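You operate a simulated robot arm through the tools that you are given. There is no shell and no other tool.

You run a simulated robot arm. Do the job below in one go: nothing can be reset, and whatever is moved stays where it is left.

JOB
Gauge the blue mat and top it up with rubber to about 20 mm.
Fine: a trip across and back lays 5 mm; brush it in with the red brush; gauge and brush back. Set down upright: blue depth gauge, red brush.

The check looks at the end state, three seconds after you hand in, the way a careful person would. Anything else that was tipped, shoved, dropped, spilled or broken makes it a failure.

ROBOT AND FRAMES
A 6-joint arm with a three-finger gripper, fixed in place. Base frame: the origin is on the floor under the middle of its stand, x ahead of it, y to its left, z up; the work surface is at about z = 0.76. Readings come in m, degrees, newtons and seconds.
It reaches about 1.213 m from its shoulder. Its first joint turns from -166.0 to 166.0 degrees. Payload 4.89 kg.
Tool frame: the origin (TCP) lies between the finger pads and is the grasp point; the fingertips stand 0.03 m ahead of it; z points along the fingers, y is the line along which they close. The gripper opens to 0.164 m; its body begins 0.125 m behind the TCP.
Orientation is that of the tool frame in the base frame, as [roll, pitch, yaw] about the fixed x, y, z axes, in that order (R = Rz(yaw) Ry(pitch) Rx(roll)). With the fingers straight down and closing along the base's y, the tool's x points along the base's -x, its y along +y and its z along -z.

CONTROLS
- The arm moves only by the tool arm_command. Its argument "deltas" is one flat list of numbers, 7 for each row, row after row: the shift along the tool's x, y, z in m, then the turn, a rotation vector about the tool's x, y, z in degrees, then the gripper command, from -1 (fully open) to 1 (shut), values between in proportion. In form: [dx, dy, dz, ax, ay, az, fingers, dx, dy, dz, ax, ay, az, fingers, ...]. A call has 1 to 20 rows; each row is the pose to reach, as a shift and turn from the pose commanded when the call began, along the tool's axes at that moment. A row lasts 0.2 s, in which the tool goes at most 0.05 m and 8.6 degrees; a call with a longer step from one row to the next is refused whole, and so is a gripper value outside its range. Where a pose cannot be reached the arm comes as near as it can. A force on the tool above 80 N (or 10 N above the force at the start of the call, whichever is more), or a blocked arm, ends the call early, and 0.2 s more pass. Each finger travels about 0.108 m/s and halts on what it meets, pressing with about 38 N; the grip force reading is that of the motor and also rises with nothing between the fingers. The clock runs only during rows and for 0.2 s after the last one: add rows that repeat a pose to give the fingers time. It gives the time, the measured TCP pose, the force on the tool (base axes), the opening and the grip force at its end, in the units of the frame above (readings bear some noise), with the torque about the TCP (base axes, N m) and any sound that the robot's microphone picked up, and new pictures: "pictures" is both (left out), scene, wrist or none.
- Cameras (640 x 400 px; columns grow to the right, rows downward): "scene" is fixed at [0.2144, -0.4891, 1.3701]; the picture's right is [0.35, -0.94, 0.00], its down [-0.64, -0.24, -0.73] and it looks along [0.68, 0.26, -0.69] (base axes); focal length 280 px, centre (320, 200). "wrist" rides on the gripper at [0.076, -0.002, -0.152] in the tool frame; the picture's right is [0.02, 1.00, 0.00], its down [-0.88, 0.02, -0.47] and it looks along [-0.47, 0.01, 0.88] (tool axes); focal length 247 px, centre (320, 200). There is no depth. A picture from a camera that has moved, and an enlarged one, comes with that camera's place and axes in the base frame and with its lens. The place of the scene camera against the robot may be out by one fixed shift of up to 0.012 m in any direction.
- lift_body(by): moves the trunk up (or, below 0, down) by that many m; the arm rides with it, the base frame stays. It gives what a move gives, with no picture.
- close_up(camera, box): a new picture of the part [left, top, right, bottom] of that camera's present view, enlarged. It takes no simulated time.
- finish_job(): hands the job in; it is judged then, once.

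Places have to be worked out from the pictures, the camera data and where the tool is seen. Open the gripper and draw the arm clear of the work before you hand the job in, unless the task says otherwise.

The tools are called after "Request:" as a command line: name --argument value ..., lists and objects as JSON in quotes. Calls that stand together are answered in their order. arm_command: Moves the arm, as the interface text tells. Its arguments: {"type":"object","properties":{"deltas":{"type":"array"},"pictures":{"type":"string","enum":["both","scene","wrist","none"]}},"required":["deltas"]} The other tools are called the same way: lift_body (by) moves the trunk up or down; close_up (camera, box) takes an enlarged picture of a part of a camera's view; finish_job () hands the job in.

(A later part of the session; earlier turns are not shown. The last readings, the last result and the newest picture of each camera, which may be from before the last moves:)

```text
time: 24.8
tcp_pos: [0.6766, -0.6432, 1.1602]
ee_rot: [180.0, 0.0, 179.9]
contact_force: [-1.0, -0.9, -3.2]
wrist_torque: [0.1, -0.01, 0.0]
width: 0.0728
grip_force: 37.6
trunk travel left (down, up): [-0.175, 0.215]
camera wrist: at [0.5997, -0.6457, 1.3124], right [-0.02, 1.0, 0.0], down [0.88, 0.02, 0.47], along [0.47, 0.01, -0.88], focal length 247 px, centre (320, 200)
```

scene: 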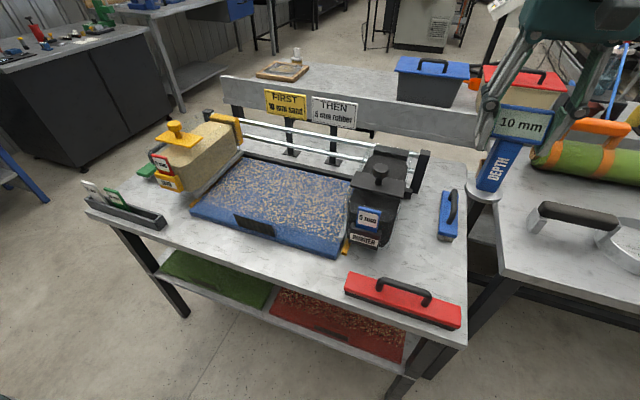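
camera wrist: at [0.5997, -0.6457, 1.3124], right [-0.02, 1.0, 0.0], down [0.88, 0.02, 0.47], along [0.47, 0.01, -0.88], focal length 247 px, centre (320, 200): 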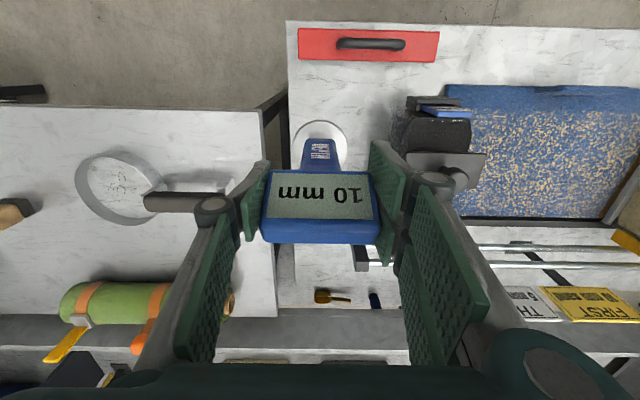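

Display holds "10 mm". Now I lower the gauge back onto its spot, stopping about 8 mm above the bench first.

Request:
arm_command --deltas '[0, 0, 0.04, 0, 0, 0, 1, 0, 0, 0.08, 0, 0, 0, 1, 0, 0, 0.12, 0, 0, 0, 1, 0, 0, 0.16, 0, 0, 0, 1, 0, 0, 0.2, 0, 0, 0, 1, 0, 0, 0.24, 0, 0, 0, 1, 0, 0, 0.262, 0, 0, 0, 1, 0, 0, 0.262, 0, 0, 0, 1]' --pictures "none"

Request:
arm_command --deltas '[0, 0, 0.002, 0, 0, 0, 1, 0, 0, 0.004, 0, 0, 0, 1, 0, 0, 0.005, 0, 0, 0, 1, 0, 0, 0.005, 0, 0, 0, 1]'

```text
time: 26.6
tcp_pos: [0.6791, -0.6428, 0.8957]
ee_rot: [179.9, 0.0, 180.0]
contact_force: [0.4, -0.3, -3.7]
wrist_torque: [0.06, 0.07, -0.03]
width: 0.0729
grip_force: 38.3
trunk travel left (down, up): [-0.175, 0.215]
```

```text
time: 27.6
tcp_pos: [0.6794, -0.6425, 0.892]
ee_rot: [179.9, 0.0, -180.0]
contact_force: [-0.2, -0.1, -3.4]
wrist_torque: [0.04, 0.02, -0.02]
width: 0.0729
grip_force: 38.0
trunk travel left (down, up): [-0.175, 0.215]
camera wrist: at [0.6028, -0.6442, 1.0433], right [-0.02, 1.0, 0.0], down [0.88, 0.02, 0.47], along [0.47, 0.01, -0.88], focal length 247 px, centre (320, 200)
```

scene: 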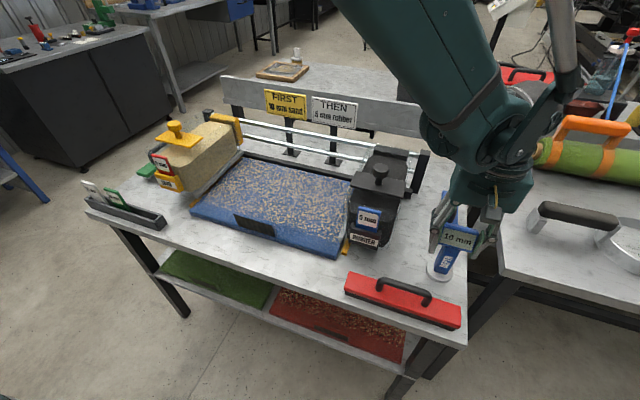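
wrist: 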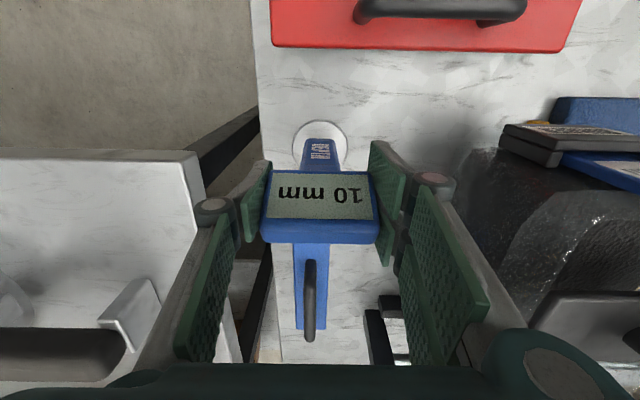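

Still free (force unchanged) at TCP z 0.892. I lower the last 3–4 mm in 1 mm steps until the foot touches.

Request:
arm_command --deltas '[0, 0, 0.001, 0, 0, 0, 1, 0, 0, 0.002, 0, 0, 0, 1, 0, 0, 0.003, 0, 0, 0, 1, 0, 0, 0.003, 0, 0, 0, 1]' --pictures "none"

```text
time: 28.6
tcp_pos: [0.6795, -0.6419, 0.8885]
ee_rot: [-180.0, 0.0, -179.9]
contact_force: [-0.9, 0.7, -2.8]
wrist_torque: [-0.01, 0.03, 0.01]
width: 0.0727
grip_force: 38.1
trunk travel left (down, up): [-0.175, 0.215]
```

Height is back at the value of the pick-up; I ease down 1 mm more to feel the bench.

Request:
arm_command --deltas '[0, 0, 0.001, 0, 0, 0, 1, 0, 0, 0.001, 0, 0, 0, 1]' --pictures "none"

```text
time: 29.2
tcp_pos: [0.6804, -0.6423, 0.8881]
ee_rot: [179.9, 0.1, 179.9]
contact_force: [-0.2, -0.2, -2.5]
wrist_torque: [0.01, 0.0, 0.02]
width: 0.0729
grip_force: 38.1
trunk travel left (down, up): [-0.175, 0.215]
```

Request:
arm_command --deltas '[0, 0, 0.001, 0, 0, 0, 1, 0, 0, 0.001, 0, 0, 0, 1]' --pictures "none"

```text
time: 29.8
tcp_pos: [0.6812, -0.6427, 0.8874]
ee_rot: [-180.0, 0.0, -179.8]
contact_force: [2.8, -4.0, 9.7]
wrist_torque: [-0.26, -0.18, 0.02]
width: 0.0728
grip_force: 37.8
trunk travel left (down, up): [-0.175, 0.215]
```

Contact (+12 N): the foot stands on the bench. I open the fingers to about 0.13 m without moving the hand.

Request:
arm_command --deltas '[0, 0, 0, 0, 0, 0, 0.0, 0, 0, 0, 0, 0, 0, -0.3, 0, 0, 0, 0, 0, 0, -0.6, 0, 0, 0, 0, 0, 0, -0.6]'

```text
time: 30.8
tcp_pos: [0.6801, -0.6428, 0.8873]
ee_rot: [-180.0, 0.0, 179.9]
contact_force: [0.7, -0.3, -0.5]
wrist_torque: [-0.02, 0.02, 0.01]
width: 0.131
grip_force: 0.0
trunk travel left (down, up): [-0.175, 0.215]
camera wrist: at [0.6029, -0.6443, 1.0392], right [-0.02, 1.0, 0.0], down [0.88, 0.02, 0.47], along [0.47, 0.01, -0.88], focal length 247 px, centre (320, 200)
```

scene: 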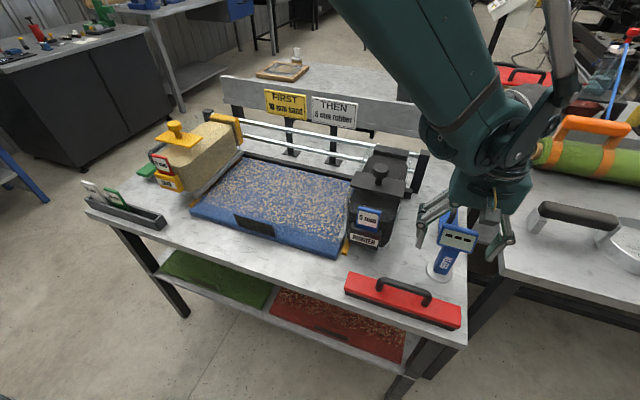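
wrist: 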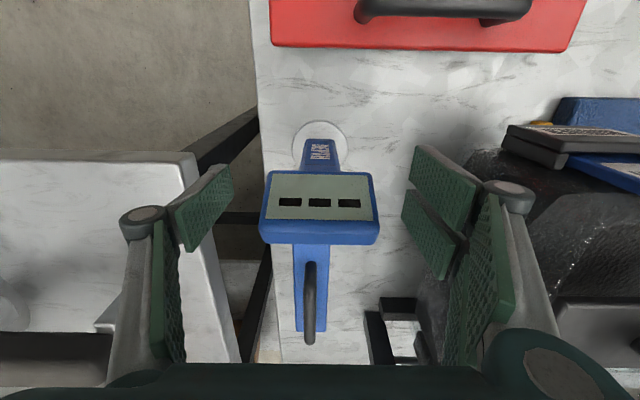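

The gauge stands upright on its spot. I lift the open hand straight up to z ≈ 1.15 and then move over toward the rubber hopper's knob.

Request:
arm_command --deltas '[0, 0, -0.04, 0, 0, 0, -0.6, 0, 0, -0.08, 0, 0, 0, -0.6, 0, 0, -0.12, 0, 0, 0, -0.6, 0, 0, -0.16, 0, 0, 0, -0.6, 0, 0, -0.2, 0, 0, 0, -0.6, 0, 0, -0.24, 0, 0, 0, -0.6, 0, 0, -0.27, 0, 0, 0, -0.6, -0.01, 0.04, -0.27, 0, 0, 0, -0.6, -0.02, 0.08, -0.27, 0, 0, 0, -0.6, -0.03, 0.12, -0.27, 0, 0, 0, -0.6, -0.04, 0.16, -0.27, 0, 0, 0, -0.6, -0.055, 0.1915, -0.27, 0, 0, 0, -0.6, -0.055, 0.1915, -0.27, 0, 0, 0, -0.6]'

Request:
close_up --camera "wrist" --box '[230, 60, 430, 220]'

Request:
close_up --camera "scene" --box '[330, 60, 490, 270]'

```text
time: 33.6
tcp_pos: [0.7346, -0.4493, 1.1583]
ee_rot: [180.0, 0.0, 180.0]
contact_force: [0.5, 0.5, 0.4]
wrist_torque: [-0.1, -0.03, 0.02]
width: 0.1313
grip_force: 0.0
trunk travel left (down, up): [-0.175, 0.215]
camera wrist: at [0.6568, -0.4513, 1.3099], right [-0.02, 1.0, 0.0], down [0.88, 0.02, 0.47], along [0.47, 0.01, -0.88], focal length 247 px, centre (320, 200)
```

scene: 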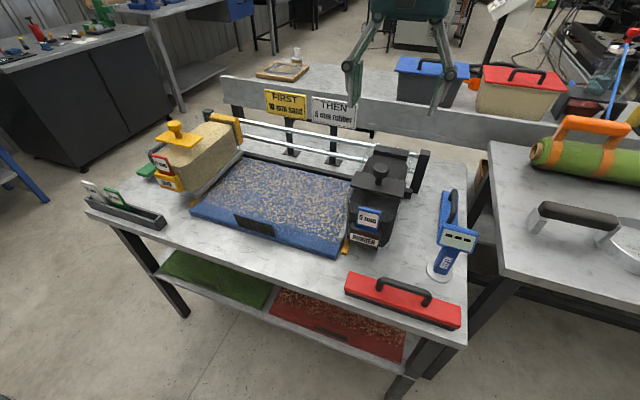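
wrist: 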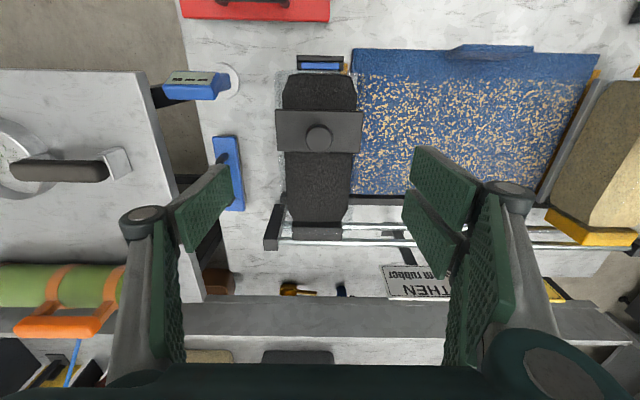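

```text
2.50 times, centred on (330, 140) of wrist
camera zoom: at [0.6568, -0.4513, 1.3099], right [-0.02, 1.0, 0.0], down [0.88, 0.02, 0.47], along [0.47, 0.01, -0.88], focal length 617 px, centre (295, 350)
```

zoom: 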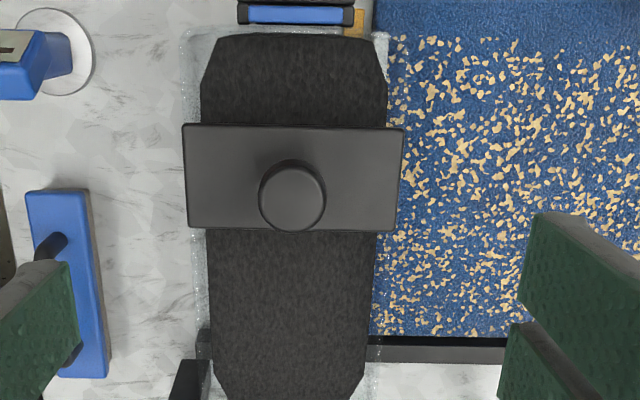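

```text
1.90 times, centred on (410, 165) of scene
camera zoom: at [0.2144, -0.4891, 1.3701], right [0.35, -0.94, 0.0], down [-0.64, -0.24, -0.73], along [0.68, 0.26, -0.69], focal length 532 px, centre (149, 267)
```

zoom: 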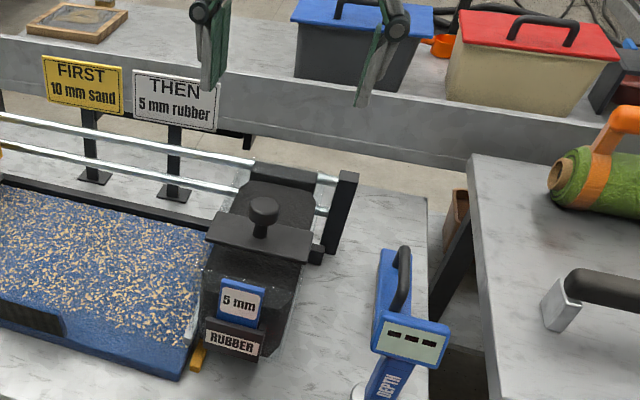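

Knob cap: about 3.5 cm across, top at (0.739, -0.451, 0.982), on a plate whose top is near z 0.942. I narrow the fingers to 8 cm and come down to z 1.03 for a check.

Request:
arm_command --deltas '[-0.002, 0, 0.04, 0, 0, 0, 0.02, -0.002, 0, 0.08, 0, 0, 0, 0.02, -0.002, 0, 0.127, 0, 0, 0, 0.02, -0.002, 0, 0.127, 0, 0, 0, 0.02]'

Request:
close_up --camera "wrist" --box '[230, 60, 430, 220]'

Request:
close_up --camera "scene" --box '[330, 100, 450, 220]'

```text
time: 34.6
tcp_pos: [0.7379, -0.4503, 1.0267]
ee_rot: [-180.0, 0.1, -179.9]
contact_force: [0.5, 0.0, -0.6]
wrist_torque: [0.04, 0.09, -0.01]
width: 0.0802
grip_force: 0.1
trunk travel left (down, up): [-0.175, 0.215]
camera wrist: at [0.6614, -0.4532, 1.1802], right [-0.02, 1.0, 0.0], down [0.88, 0.02, 0.47], along [0.47, 0.01, -0.88], focal length 247 px, centre (320, 200)
```

scene: 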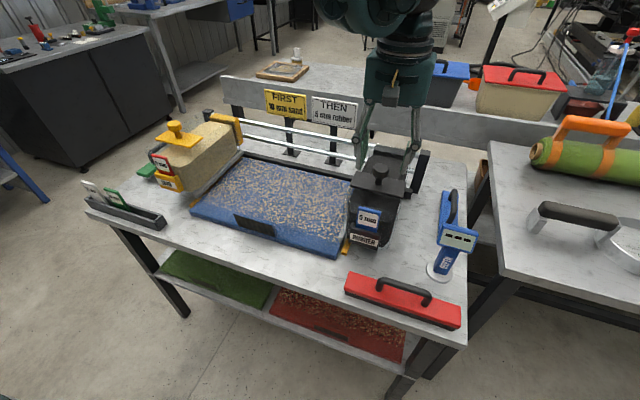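
wrist: 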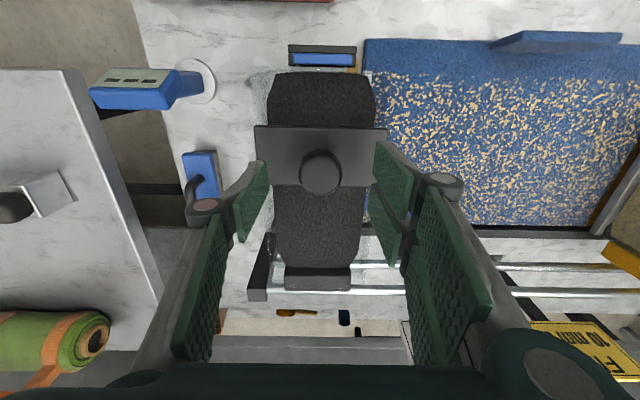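

```text
2.50 times, centred on (330, 140) of wrist
camera zoom: at [0.6614, -0.4532, 1.1802], right [-0.02, 1.0, 0.0], down [0.88, 0.02, 0.47], along [0.47, 0.01, -0.88], focal length 617 px, centre (295, 350)
```

zoom: 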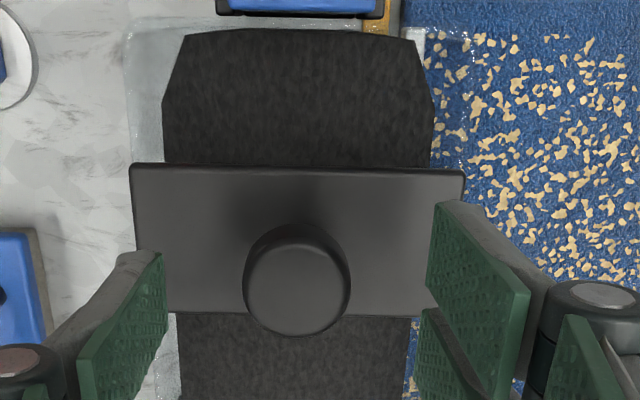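

```text
3.33 times, centred on (390, 160) of scene
camera zoom: at [0.2144, -0.4891, 1.3701], right [0.35, -0.94, 0.0], down [-0.64, -0.24, -0.73], along [0.68, 0.26, -0.69], focal length 932 px, centre (87, 333)
```

zoom: 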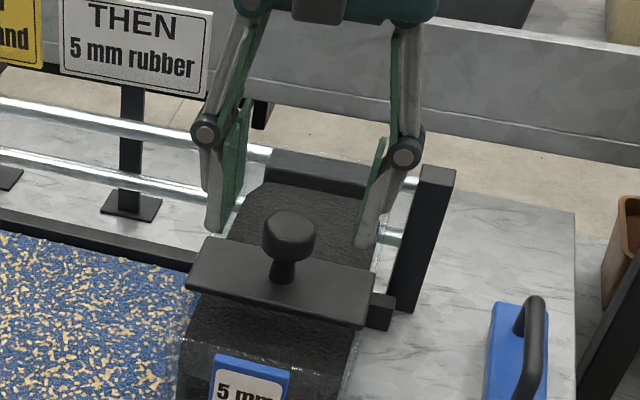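

The knob is centred between the pads. I descend 40 mm so the tips end about 1 cm above the plate.

Request:
arm_command --deltas '[-0.002, -0.001, 0.015, 0, 0, 0, 0.02, -0.002, -0.001, 0.03, 0, 0, 0, 0.02, -0.002, -0.001, 0.041, 0, 0, 0, 0.02, -0.002, -0.001, 0.041, 0, 0, 0, 0.02]'

Request:
close_up --camera "scene" --box '[330, 100, 450, 220]'

```text
time: 35.6
tcp_pos: [0.7411, -0.4497, 0.9893]
ee_rot: [-179.9, -0.1, -180.0]
contact_force: [-0.5, -0.1, 0.5]
wrist_torque: [0.03, -0.01, -0.01]
width: 0.0802
grip_force: 0.0
trunk travel left (down, up): [-0.175, 0.215]
camera wrist: at [0.6645, -0.4526, 1.1412], right [-0.02, 1.0, 0.0], down [0.88, 0.02, 0.47], along [0.47, 0.01, -0.88], focal length 247 px, centre (320, 200)
```

scene: 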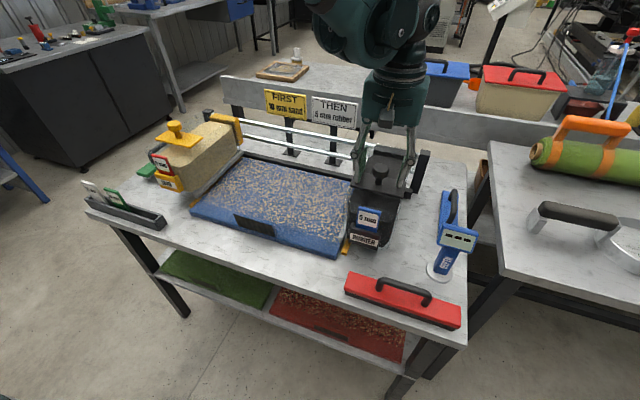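
wrist: 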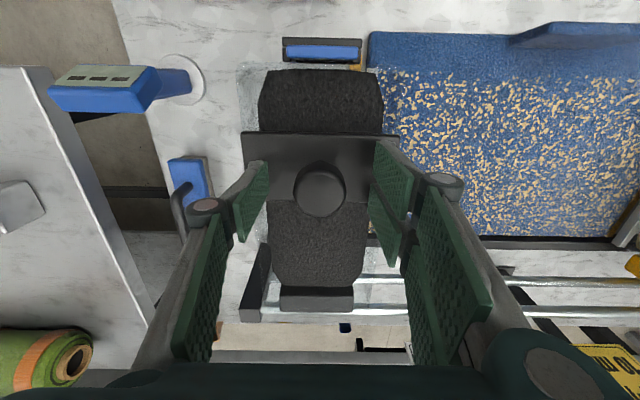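

```text
3.33 times, centred on (390, 160) of scene
camera zoom: at [0.2144, -0.4891, 1.3701], right [0.35, -0.94, 0.0], down [-0.64, -0.24, -0.73], along [0.68, 0.26, -0.69], focal length 932 px, centre (87, 333)
```

zoom: 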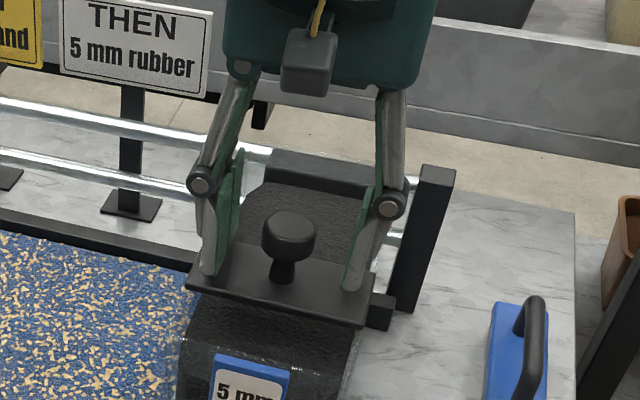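

The fingers straddle the knob with the tips just above the plate. I close on it, holding the pose.

Request:
arm_command --deltas '[0, 0, 0, 0, 0, 0, 0.4, 0, 0, 0, 0, 0, 0, 0.8, 0, 0, 0, 0, 0, 0, 1, 0, 0, 0, 0, 0, 0, 1]'

Request:
close_up --camera "scene" --box '[330, 100, 450, 220]'

```text
time: 36.6
tcp_pos: [0.7417, -0.4501, 0.9894]
ee_rot: [-180.0, 0.0, -180.0]
contact_force: [-0.2, -1.0, -2.2]
wrist_torque: [-0.04, -0.08, 0.06]
width: 0.0328
grip_force: 44.8
trunk travel left (down, up): [-0.175, 0.215]
camera wrist: at [0.6644, -0.4526, 1.1414], right [-0.02, 1.0, 0.0], down [0.88, 0.02, 0.47], along [0.47, 0.01, -0.88], focal length 247 px, centre (320, 200)
```

scene: 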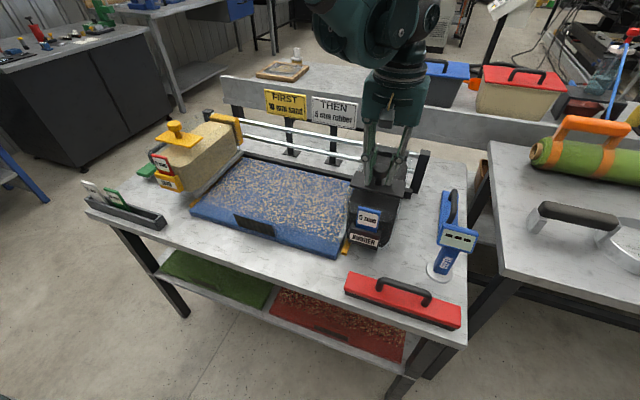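
wrist: 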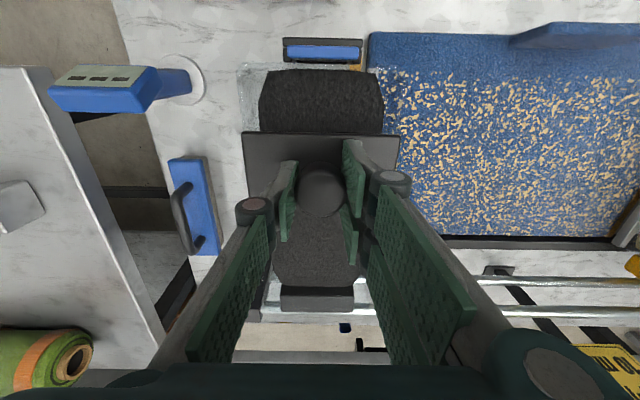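

```text
3.33 times, centred on (390, 160) of scene
camera zoom: at [0.2144, -0.4891, 1.3701], right [0.35, -0.94, 0.0], down [-0.64, -0.24, -0.73], along [0.68, 0.26, -0.69], focal length 932 px, centre (87, 333)
```

zoom: 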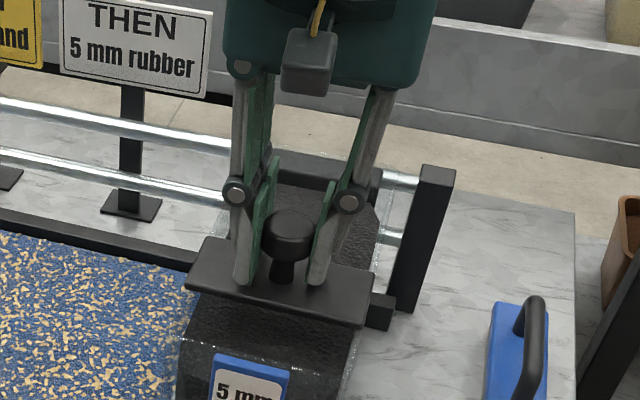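

The knob is gripped (45 N). I start the first trip slowly: 6 cm to the left (+y), watching forces.

Request:
arm_command --deltas '[0, 0.006, 0, 0, 0, 0, 1, 0, 0.014, 0, 0, 0, 0, 1, 0, 0.024, 0, 0, 0, 0, 1, 0, 0.036, 0, 0, 0, 0, 1, 0, 0.048, 0, 0, 0, 0, 1, 0, 0.06, 0, 0, 0, 0, 1, 0, 0.06, 0, 0, 0, 0, 1]'

Request:
close_up --camera "scene" --box '[240, 100, 440, 260]'

```text
time: 38.2
tcp_pos: [0.741, -0.3914, 0.9885]
ee_rot: [-179.9, -0.1, -180.0]
contact_force: [22.8, 0.4, 11.3]
wrist_torque: [-0.01, -0.75, 0.05]
width: 0.0327
grip_force: 44.5
trunk travel left (down, up): [-0.175, 0.215]
camera wrist: at [0.6637, -0.3935, 1.1412], right [-0.02, 1.0, 0.0], down [0.88, 0.02, 0.47], along [0.47, 0.01, -0.88], focal length 247 px, centre (320, 200)
```

scene: 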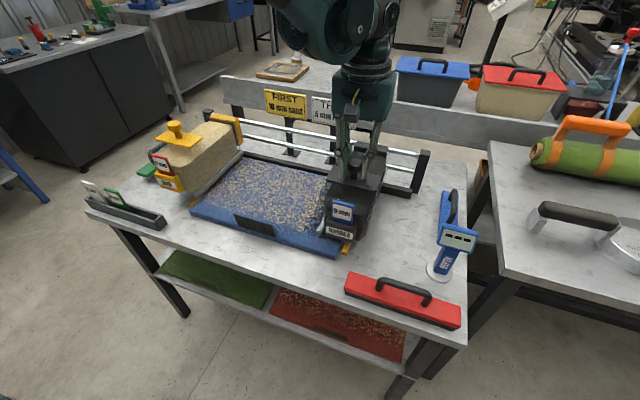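
wrist: 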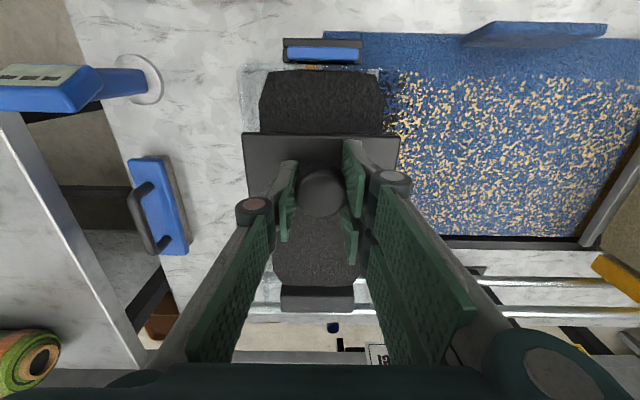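

```text
2.50 times, centred on (340, 180) of scene
camera zoom: at [0.2144, -0.4891, 1.3701], right [0.35, -0.94, 0.0], down [-0.64, -0.24, -0.73], along [0.68, 0.26, -0.69], focal length 699 px, centre (270, 250)
```

zoom: 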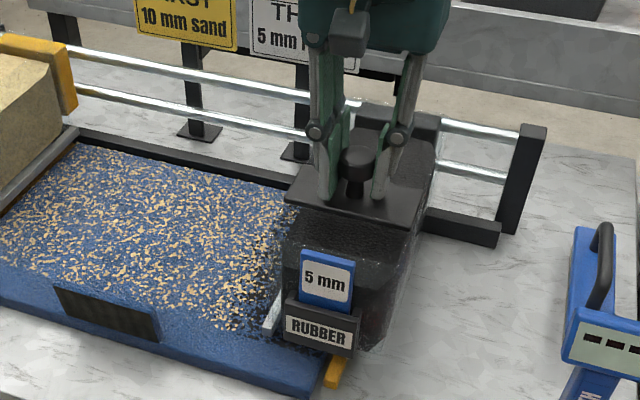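

The hopper slides and black granules appear under it. A +23 N side force in x suggests a slight offset from the rail, so I shift about 1 mm in +x and go on another 6 cm.

Request:
arm_command --deltas '[-0.001, 0.008, 0, 0, 0, 0, 1, -0.001, 0.02, 0, 0, 0, 0, 1, -0.001, 0.032, 0, 0, 0, 0, 1, -0.001, 0.044, 0, 0, 0, 0, 1, -0.001, 0.054, 0, 0, 0, 0, 1, -0.001, 0.06, 0, 0, 0, 0, 1, -0.001, 0.06, 0, 0, 0, 0, 1]' --pictures "none"

```text
time: 39.8
tcp_pos: [0.7393, -0.3314, 0.9907]
ee_rot: [-179.9, 0.0, 179.8]
contact_force: [-7.0, 0.4, 12.9]
wrist_torque: [0.01, 0.43, -0.04]
width: 0.0322
grip_force: 45.3
trunk travel left (down, up): [-0.175, 0.215]
```

Side force is small now. I continue 12 cm further at the same pace.

Request:
arm_command --deltas '[0, 0.01, 0, 0, 0, 0, 1, 0, 0.022, 0, 0, 0, 0, 1, 0, 0.034, 0, 0, 0, 0, 1, 0, 0.046, 0, 0, 0, 0, 1, 0, 0.058, 0, 0, 0, 0, 1, 0, 0.07, 0, 0, 0, 0, 1, 0, 0.082, 0, 0, 0, 0, 1, 0, 0.094, 0, 0, 0, 0, 1, 0, 0.106, 0, 0, 0, 0, 1, 0, 0.116, 0, 0, 0, 0, 1, 0, 0.12, 0, 0, 0, 0, 1, 0, 0.12, 0, 0, 0, 0, 1]'

Request:
close_up --camera "scene" --box '[140, 100, 440, 280]'

```text
time: 42.4
tcp_pos: [0.7409, -0.2112, 0.9895]
ee_rot: [-179.9, 0.0, 179.9]
contact_force: [17.4, -0.8, 8.5]
wrist_torque: [-0.01, -0.83, -0.01]
width: 0.0325
grip_force: 45.0
trunk travel left (down, up): [-0.175, 0.215]
camera wrist: at [0.6635, -0.2134, 1.141], right [-0.02, 1.0, 0.0], down [0.88, 0.02, 0.47], along [0.47, 0.01, -0.88], focal length 247 px, centre (320, 200)
```

scene: 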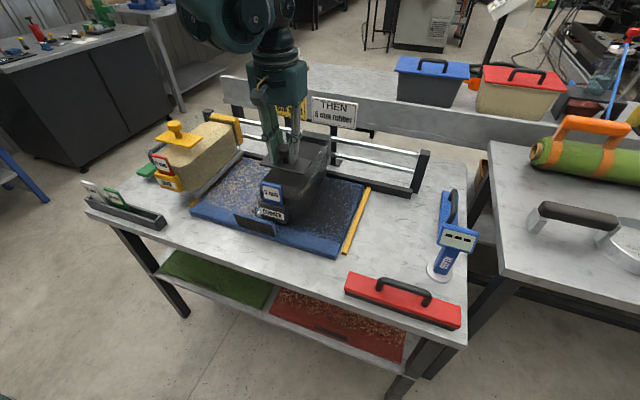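
wrist: 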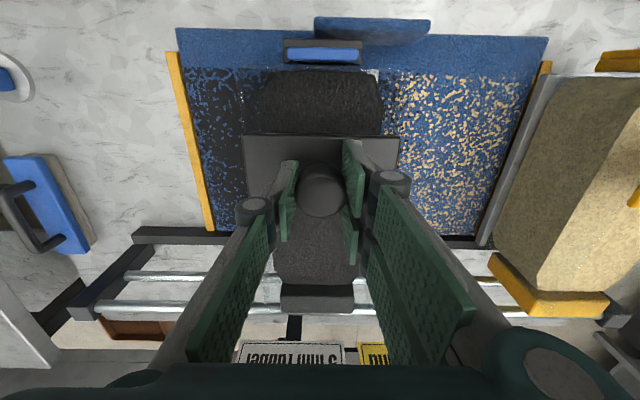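

```text
2.13 times, centred on (290, 190) of scene
camera zoom: at [0.2144, -0.4891, 1.3701], right [0.35, -0.94, 0.0], down [-0.64, -0.24, -0.73], along [0.68, 0.26, -0.69], focal length 596 px, centre (384, 221)
```

zoom: 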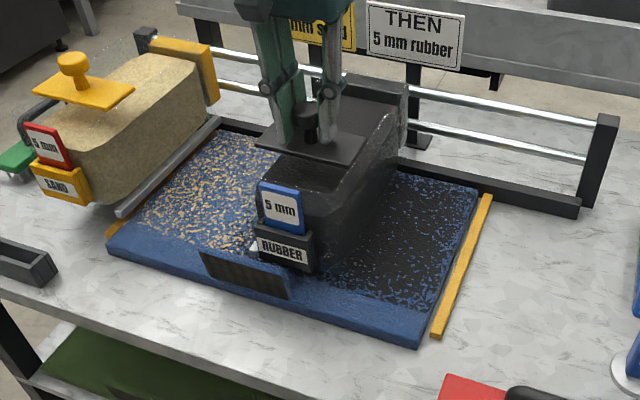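

Rubber lies evenly behind the hopper. Its leading blade is about 7.8 cm ahead of the knob and the sand hopper's blade stands near y 0.07, so contact would come near knob y ≈ -0.008; I go on to y ≈ -0.05 and look.

Request:
arm_command --deltas '[0, 0.01, 0, 0, 0, 0, 1, 0, 0.022, 0, 0, 0, 0, 1, 0, 0.034, 0, 0, 0, 0, 1, 0, 0.046, 0, 0, 0, 0, 1, 0, 0.058, 0, 0, 0, 0, 1, 0, 0.07, 0, 0, 0, 0, 1, 0, 0.082, 0, 0, 0, 0, 1, 0, 0.094, 0, 0, 0, 0, 1, 0, 0.106, 0, 0, 0, 0, 1, 0, 0.118, 0, 0, 0, 0, 1, 0, 0.13, 0, 0, 0, 0, 1, 0, 0.142, 0, 0, 0, 0, 1, 0, 0.152, 0, 0, 0, 0, 1, 0, 0.16, 0, 0, 0, 0, 1, 0, 0.16, 0, 0, 0, 0, 1]'

Request:
close_up --camera "scene" --box '[140, 100, 340, 260]'

Request:
close_up --camera "wrist" --box '[320, 20, 540, 300]'

```text
time: 45.6
tcp_pos: [0.7394, -0.0518, 0.9873]
ee_rot: [-180.0, 0.0, 179.9]
contact_force: [-13.4, -1.0, -33.4]
wrist_torque: [-0.06, 0.25, 0.06]
width: 0.0327
grip_force: 45.0
trunk travel left (down, up): [-0.175, 0.215]
camera wrist: at [0.6636, -0.0542, 1.1412], right [-0.02, 1.0, 0.0], down [0.88, 0.02, 0.47], along [0.47, 0.01, -0.88], focal length 247 px, centre (320, 200)
```

scene: 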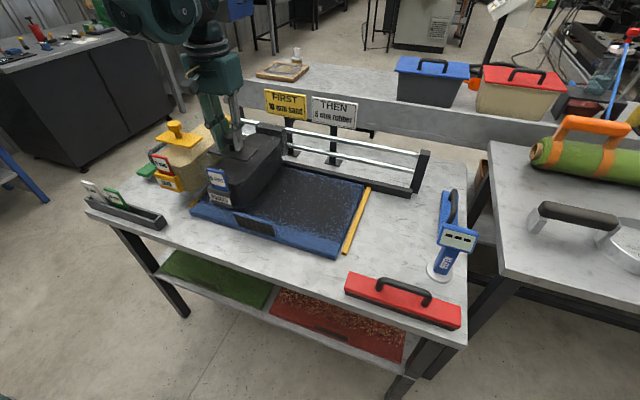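
wrist: 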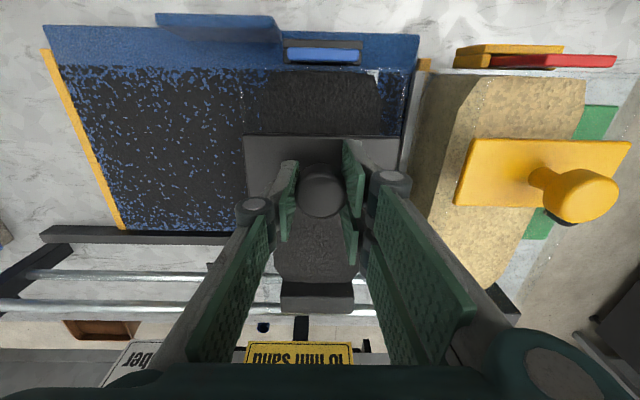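

```text
2.50 times, centred on (240, 180) of scene
camera zoom: at [0.2144, -0.4891, 1.3701], right [0.35, -0.94, 0.0], down [-0.64, -0.24, -0.73], along [0.68, 0.26, -0.69], focal length 699 px, centre (520, 250)
```

zoom: 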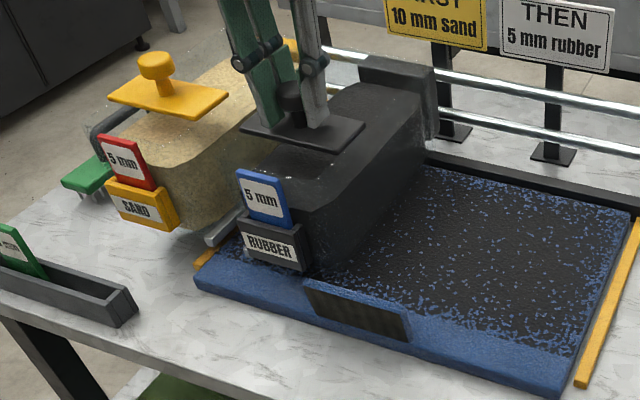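

```text
1.43 times, centred on (430, 160) of wrist
camera zoom: at [0.6636, -0.0542, 1.1412], right [-0.02, 1.0, 0.0], down [0.88, 0.02, 0.47], along [0.47, 0.01, -0.88], focal length 353 px, centre (163, 257)
```

zoom: 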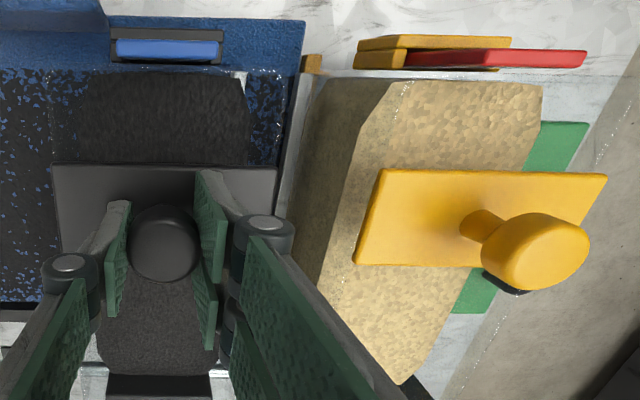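

The first pass is nearly across: the gap between the two blades is about 4–5 cm. I advance 3 cm more, slowly, and look again.

Request:
arm_command --deltas '[0, 0.006, 0, 0, 0, 0, 1, 0, 0.013, 0, 0, 0, 0, 1, 0, 0.02, 0, 0, 0, 0, 1, 0, 0.026, 0, 0, 0, 0, 1, 0, 0.03, 0, 0, 0, 0, 1, 0, 0.03, 0, 0, 0, 0, 1]'

Request:
close_up --camera "scene" --box '[170, 120, 290, 240]'

Request:
close_up --camera "wrist" --box '[320, 20, 480, 180]'

```text
time: 47.0
tcp_pos: [0.7411, -0.0209, 0.989]
ee_rot: [-180.0, 0.1, 179.9]
contact_force: [-9.6, -1.9, -25.0]
wrist_torque: [-0.09, 0.26, -0.02]
width: 0.0326
grip_force: 45.3
trunk travel left (down, up): [-0.175, 0.215]
camera wrist: at [0.6634, -0.0235, 1.1415], right [-0.02, 1.0, 0.0], down [0.88, 0.02, 0.47], along [0.47, 0.01, -0.88], focal length 247 px, centre (320, 200)
```

scene: 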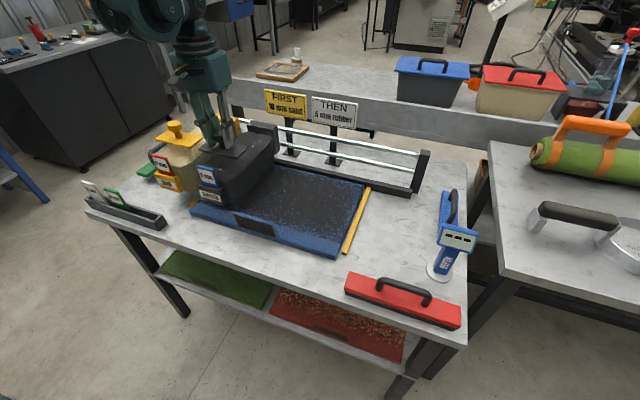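
wrist: 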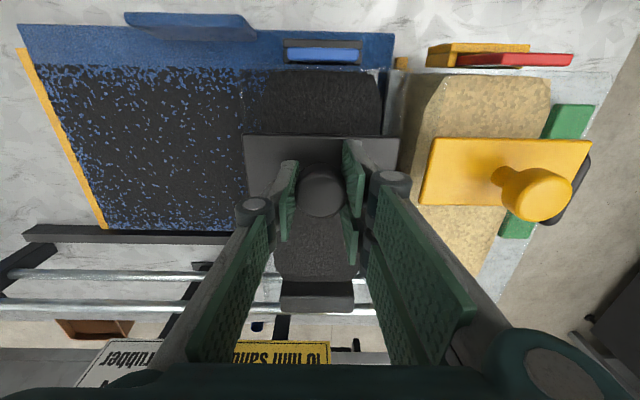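

```text
3.33 times, centred on (230, 180) of scene
camera zoom: at [0.2144, -0.4891, 1.3701], right [0.35, -0.94, 0.0], down [-0.64, -0.24, -0.73], along [0.68, 0.26, -0.69], focal length 932 px, centre (620, 267)
```

zoom: 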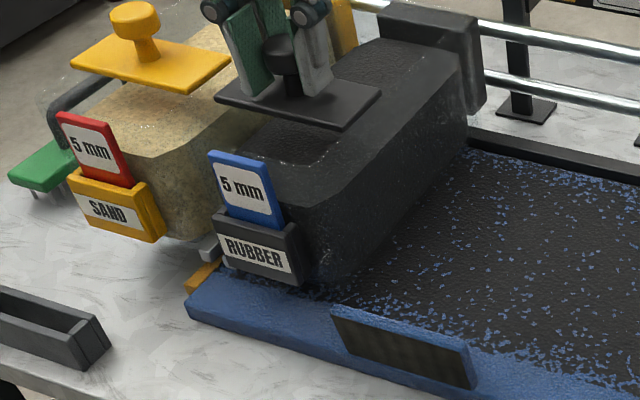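

```text
2.50 times, centred on (400, 100) of wrist
camera zoom: at [0.6634, -0.0235, 1.1415], right [-0.02, 1.0, 0.0], down [0.88, 0.02, 0.47], along [0.47, 0.01, -0.88], focal length 617 px, centre (120, 450)
```

zoom: 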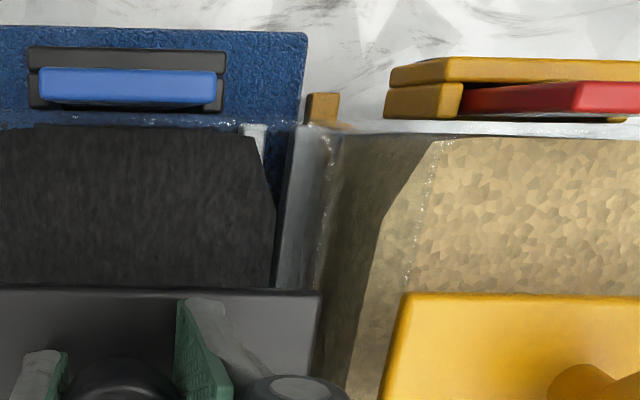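

Coverage now ends about 2 cm short of the mat's left edge, and the blades are about 2 cm apart. I creep on by 12 mm and check the gap again.

Request:
arm_command --deltas '[0, 0.003, 0, 0, 0, 0, 1, 0, 0.006, 0, 0, 0, 0, 1, 0, 0.009, 0, 0, 0, 0, 1, 0, 0.012, 0, 0, 0, 0, 1, 0, 0.012, 0, 0, 0, 0, 1]' --pictures "none"

Request:
close_up --camera "scene" --box '[170, 120, 290, 240]'

Request:
close_up --camera "wrist" --box '[340, 20, 460, 140]'

```text
time: 48.2
tcp_pos: [0.7408, -0.0092, 0.9895]
ee_rot: [-180.0, -0.1, 179.9]
contact_force: [-9.7, -2.2, -30.9]
wrist_torque: [-0.11, 0.29, 0.12]
width: 0.0326
grip_force: 45.2
trunk travel left (down, up): [-0.175, 0.215]
```

```text
3.33 times, centred on (230, 180) of scene
camera zoom: at [0.2144, -0.4891, 1.3701], right [0.35, -0.94, 0.0], down [-0.64, -0.24, -0.73], along [0.68, 0.26, -0.69], focal length 932 px, centre (620, 267)
```

zoom: 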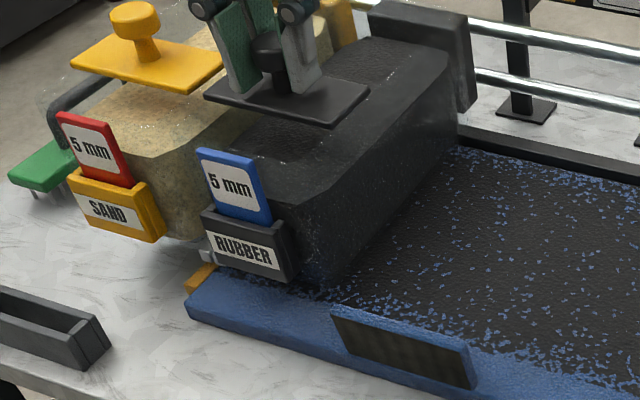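

```text
3.33 times, centred on (400, 80) of wrist
camera zoom: at [0.6636, -0.0124, 1.1416], right [-0.02, 1.0, 0.0], down [0.88, 0.02, 0.47], along [0.47, 0.01, -0.88], focal length 823 px, centre (53, 600)
```

zoom: 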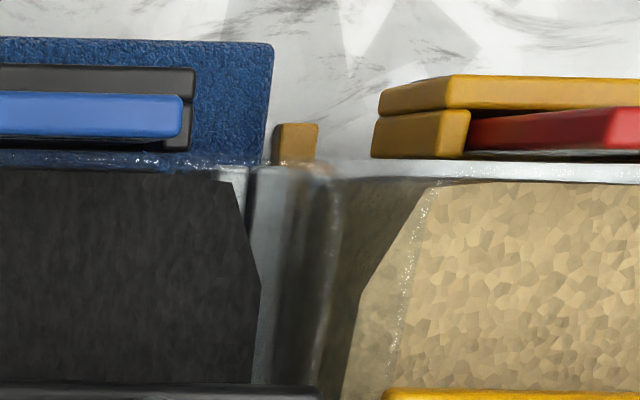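

The gap is now only a few millimetres. I creep 3 mm further in 1 mm steps, watching the y force.

Request:
arm_command --deltas '[0, 0.001, 0, 0, 0, 0, 1, 0, 0.002, 0, 0, 0, 0, 1, 0, 0.003, 0, 0, 0, 0, 1, 0, 0.003, 0, 0, 0, 0, 1]' --pictures "none"

Request:
close_up --camera "wrist" --box '[340, 20, 460, 140]'

```text
time: 49.2
tcp_pos: [0.741, -0.0069, 0.989]
ee_rot: [-180.0, 0.0, 180.0]
contact_force: [0.5, -3.7, -8.6]
wrist_torque: [-0.15, 0.14, -0.01]
width: 0.0327
grip_force: 45.1
trunk travel left (down, up): [-0.175, 0.215]
```

```text
3.33 times, centred on (400, 80) of wrist
camera zoom: at [0.6634, -0.0091, 1.1416], right [-0.02, 1.0, 0.0], down [0.88, 0.02, 0.47], along [0.47, 0.01, -0.88], focal length 823 px, centre (53, 600)
```

zoom: 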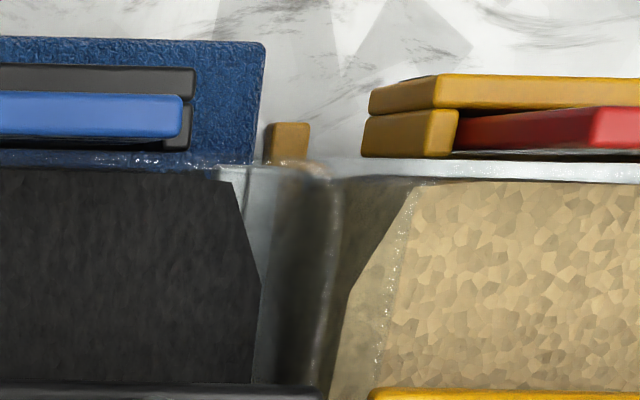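

The blade has reached the mat's left edge with the sand hopper untouched. I now pull the hopper back toward its start, first to mid-way.

Request:
arm_command --deltas '[0, -0.008, 0, 0, 0, 0, 1, 0, -0.02, 0, 0, 0, 0, 1, 0, -0.032, 0, 0, 0, 0, 1, 0, -0.044, 0, 0, 0, 0, 1, 0, -0.056, 0, 0, 0, 0, 1, 0, -0.068, 0, 0, 0, 0, 1, 0, -0.08, 0, 0, 0, 0, 1, 0, -0.092, 0, 0, 0, 0, 1, 0, -0.104, 0, 0, 0, 0, 1, 0, -0.116, 0, 0, 0, 0, 1, 0, -0.128, 0, 0, 0, 0, 1, 0, -0.14, 0, 0, 0, 0, 1, 0, -0.152, 0, 0, 0, 0, 1, 0, -0.164, 0, 0, 0, 0, 1, 0, -0.176, 0, 0, 0, 0, 1, 0, -0.188, 0, 0, 0, 0, 1, 0, -0.2, 0, 0, 0, 0, 1, 0, -0.205, 0, 0, 0, 0, 1, 0, -0.205, 0, 0, 0, 0, 1]'

Request:
close_up --camera "scene" --box '[140, 100, 440, 280]'

Request:
close_up --camera "wrist" --box '[340, 20, 580, 260]'

```text
time: 53.2
tcp_pos: [0.7409, -0.2125, 0.9888]
ee_rot: [180.0, 0.0, 179.8]
contact_force: [-35.1, 0.2, -20.5]
wrist_torque: [-0.05, 1.02, 0.07]
width: 0.0326
grip_force: 45.2
trunk travel left (down, up): [-0.175, 0.215]
camera wrist: at [0.6631, -0.2141, 1.1405], right [-0.02, 1.0, 0.0], down [0.88, 0.02, 0.47], along [0.47, 0.01, -0.88], focal length 247 px, centre (320, 200)
```

scene: 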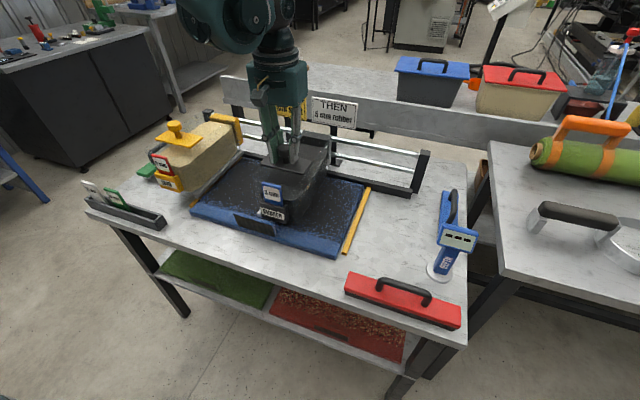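
wrist: 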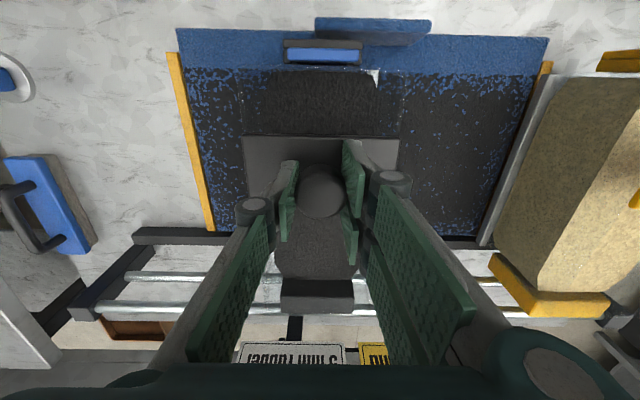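

```text
2.13 times, centred on (290, 190) of scene
camera zoom: at [0.2144, -0.4891, 1.3701], right [0.35, -0.94, 0.0], down [-0.64, -0.24, -0.73], along [0.68, 0.26, -0.69], focal length 596 px, centre (384, 221)
```

zoom: 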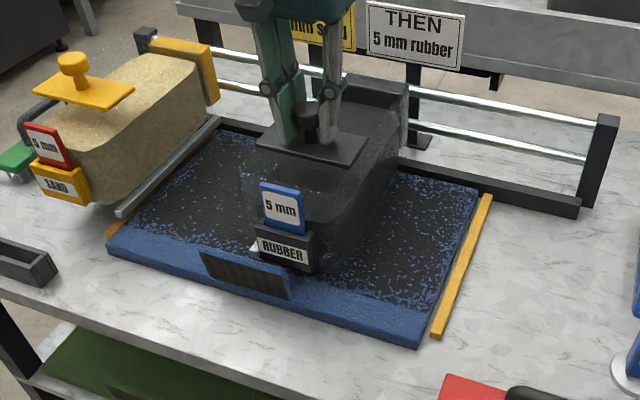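

```text
1.67 times, centred on (460, 140) of wrist
camera zoom: at [0.6631, -0.2141, 1.1405], right [-0.02, 1.0, 0.0], down [0.88, 0.02, 0.47], along [0.47, 0.01, -0.88], focal length 412 px, centre (87, 300)
```

zoom: 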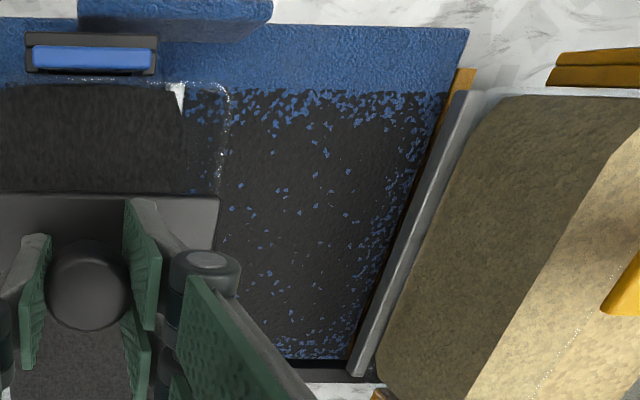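

Coverage runs right to the left edge, and the sand hopper hasn't moved. I continue back to the right, easing x by 1 mm, to just short of the starting spot.

Request:
arm_command --deltas '[0.001, -0.008, 0, 0, 0, 0, 1, 0.001, -0.02, 0, 0, 0, 0, 1, 0.001, -0.033, 0, 0, 0, 0, 1, 0.001, -0.046, 0, 0, 0, 0, 1, 0.001, -0.059, 0, 0, 0, 0, 1, 0.001, -0.072, 0, 0, 0, 0, 1, 0.001, -0.085, 0, 0, 0, 0, 1, 0.001, -0.098, 0, 0, 0, 0, 1, 0.001, -0.111, 0, 0, 0, 0, 1, 0.001, -0.124, 0, 0, 0, 0, 1, 0.001, -0.137, 0, 0, 0, 0, 1, 0.001, -0.15, 0, 0, 0, 0, 1, 0.001, -0.163, 0, 0, 0, 0, 1, 0.001, -0.176, 0, 0, 0, 0, 1, 0.001, -0.189, 0, 0, 0, 0, 1, 0.001, -0.202, 0, 0, 0, 0, 1, 0.001, -0.215, 0, 0, 0, 0, 1, 0.001, -0.226, 0, 0, 0, 0, 1, 0.001, -0.23, 0, 0, 0, 0, 1, 0.001, -0.23, 0, 0, 0, 0, 1]' --pictures "none"

Request:
arm_command --deltas '[0, -0.003, 0, 0, 0, 0, 1, 0, -0.006, 0, 0, 0, 0, 1, 0, -0.008, 0, 0, 0, 0, 1, 0, -0.01, 0, 0, 0, 0, 1, 0, -0.01, 0, 0, 0, 0, 1]'

Request:
close_up --camera "scene" --box '[180, 100, 460, 280]'

```text
time: 57.4
tcp_pos: [0.7399, -0.439, 0.9888]
ee_rot: [180.0, 0.0, 179.9]
contact_force: [22.2, 1.1, 26.8]
wrist_torque: [0.09, -0.35, -0.04]
width: 0.0321
grip_force: 45.3
trunk travel left (down, up): [-0.175, 0.215]
```

```text
time: 58.6
tcp_pos: [0.7387, -0.4503, 0.9886]
ee_rot: [180.0, 0.0, 179.9]
contact_force: [16.8, 6.4, 0.2]
wrist_torque: [0.19, -0.92, -0.13]
width: 0.0323
grip_force: 44.8
trunk travel left (down, up): [-0.175, 0.215]
camera wrist: at [0.6629, -0.4532, 1.1406], right [-0.02, 1.0, 0.0], down [0.88, 0.02, 0.47], along [0.47, 0.01, -0.88], focal length 247 px, centre (320, 200)
```

scene: 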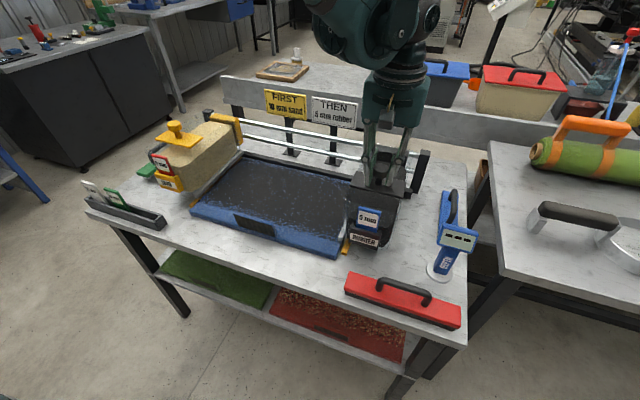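
wrist: 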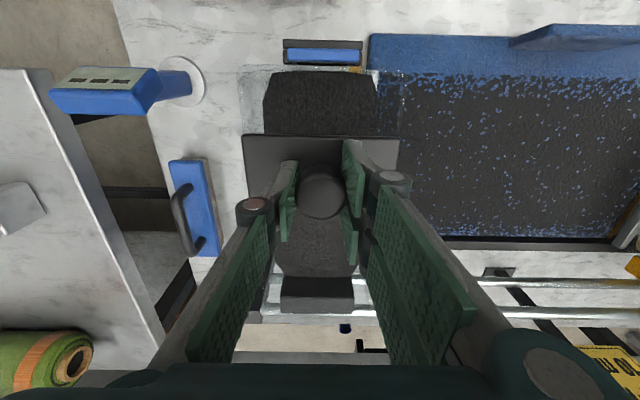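

```text
2.22 times, centred on (320, 190) of scene
camera zoom: at [0.2144, -0.4891, 1.3701], right [0.35, -0.94, 0.0], down [-0.64, -0.24, -0.73], along [0.68, 0.26, -0.69], focal length 621 px, centre (320, 222)
```

zoom: 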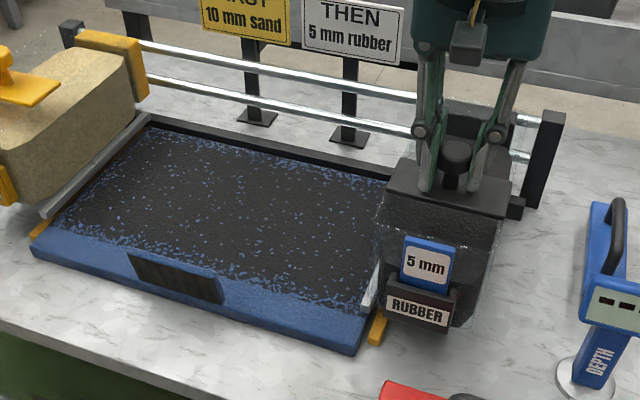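

First round trip is done; the hopper is home against its stop (Fy +6 N). I start the second trip with 22 cm to the left.

Request:
arm_command --deltas '[0, 0.006, 0, 0, 0, 0, 1, 0, 0.016, 0, 0, 0, 0, 1, 0, 0.028, 0, 0, 0, 0, 1, 0, 0.04, 0, 0, 0, 0, 1, 0, 0.053, 0, 0, 0, 0, 1, 0, 0.066, 0, 0, 0, 0, 1, 0, 0.079, 0, 0, 0, 0, 1, 0, 0.092, 0, 0, 0, 0, 1, 0, 0.105, 0, 0, 0, 0, 1, 0, 0.118, 0, 0, 0, 0, 1, 0, 0.131, 0, 0, 0, 0, 1, 0, 0.144, 0, 0, 0, 0, 1, 0, 0.157, 0, 0, 0, 0, 1, 0, 0.17, 0, 0, 0, 0, 1, 0, 0.183, 0, 0, 0, 0, 1, 0, 0.196, 0, 0, 0, 0, 1, 0, 0.209, 0, 0, 0, 0, 1, 0, 0.218, 0, 0, 0, 0, 1, 0, 0.22, 0, 0, 0, 0, 1, 0, 0.22, 0, 0, 0, 0, 1]'

```text
time: 62.8
tcp_pos: [0.7399, -0.2318, 0.9883]
ee_rot: [180.0, 0.0, 179.9]
contact_force: [1.0, 0.3, -20.6]
wrist_torque: [-0.19, 0.13, -0.15]
width: 0.0324
grip_force: 44.9
trunk travel left (down, up): [-0.175, 0.215]
camera wrist: at [0.6627, -0.2341, 1.1407], right [-0.02, 1.0, 0.0], down [0.88, 0.02, 0.47], along [0.47, 0.01, -0.88], focal length 247 px, centre (320, 200)
```

scene: 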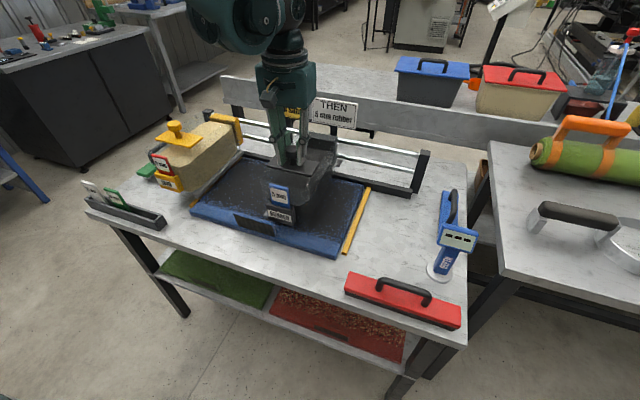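
wrist: 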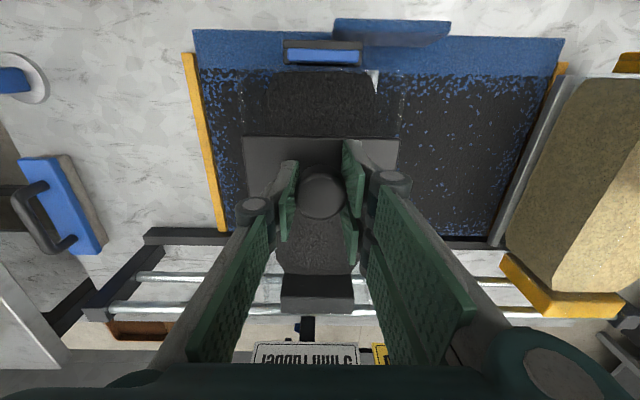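

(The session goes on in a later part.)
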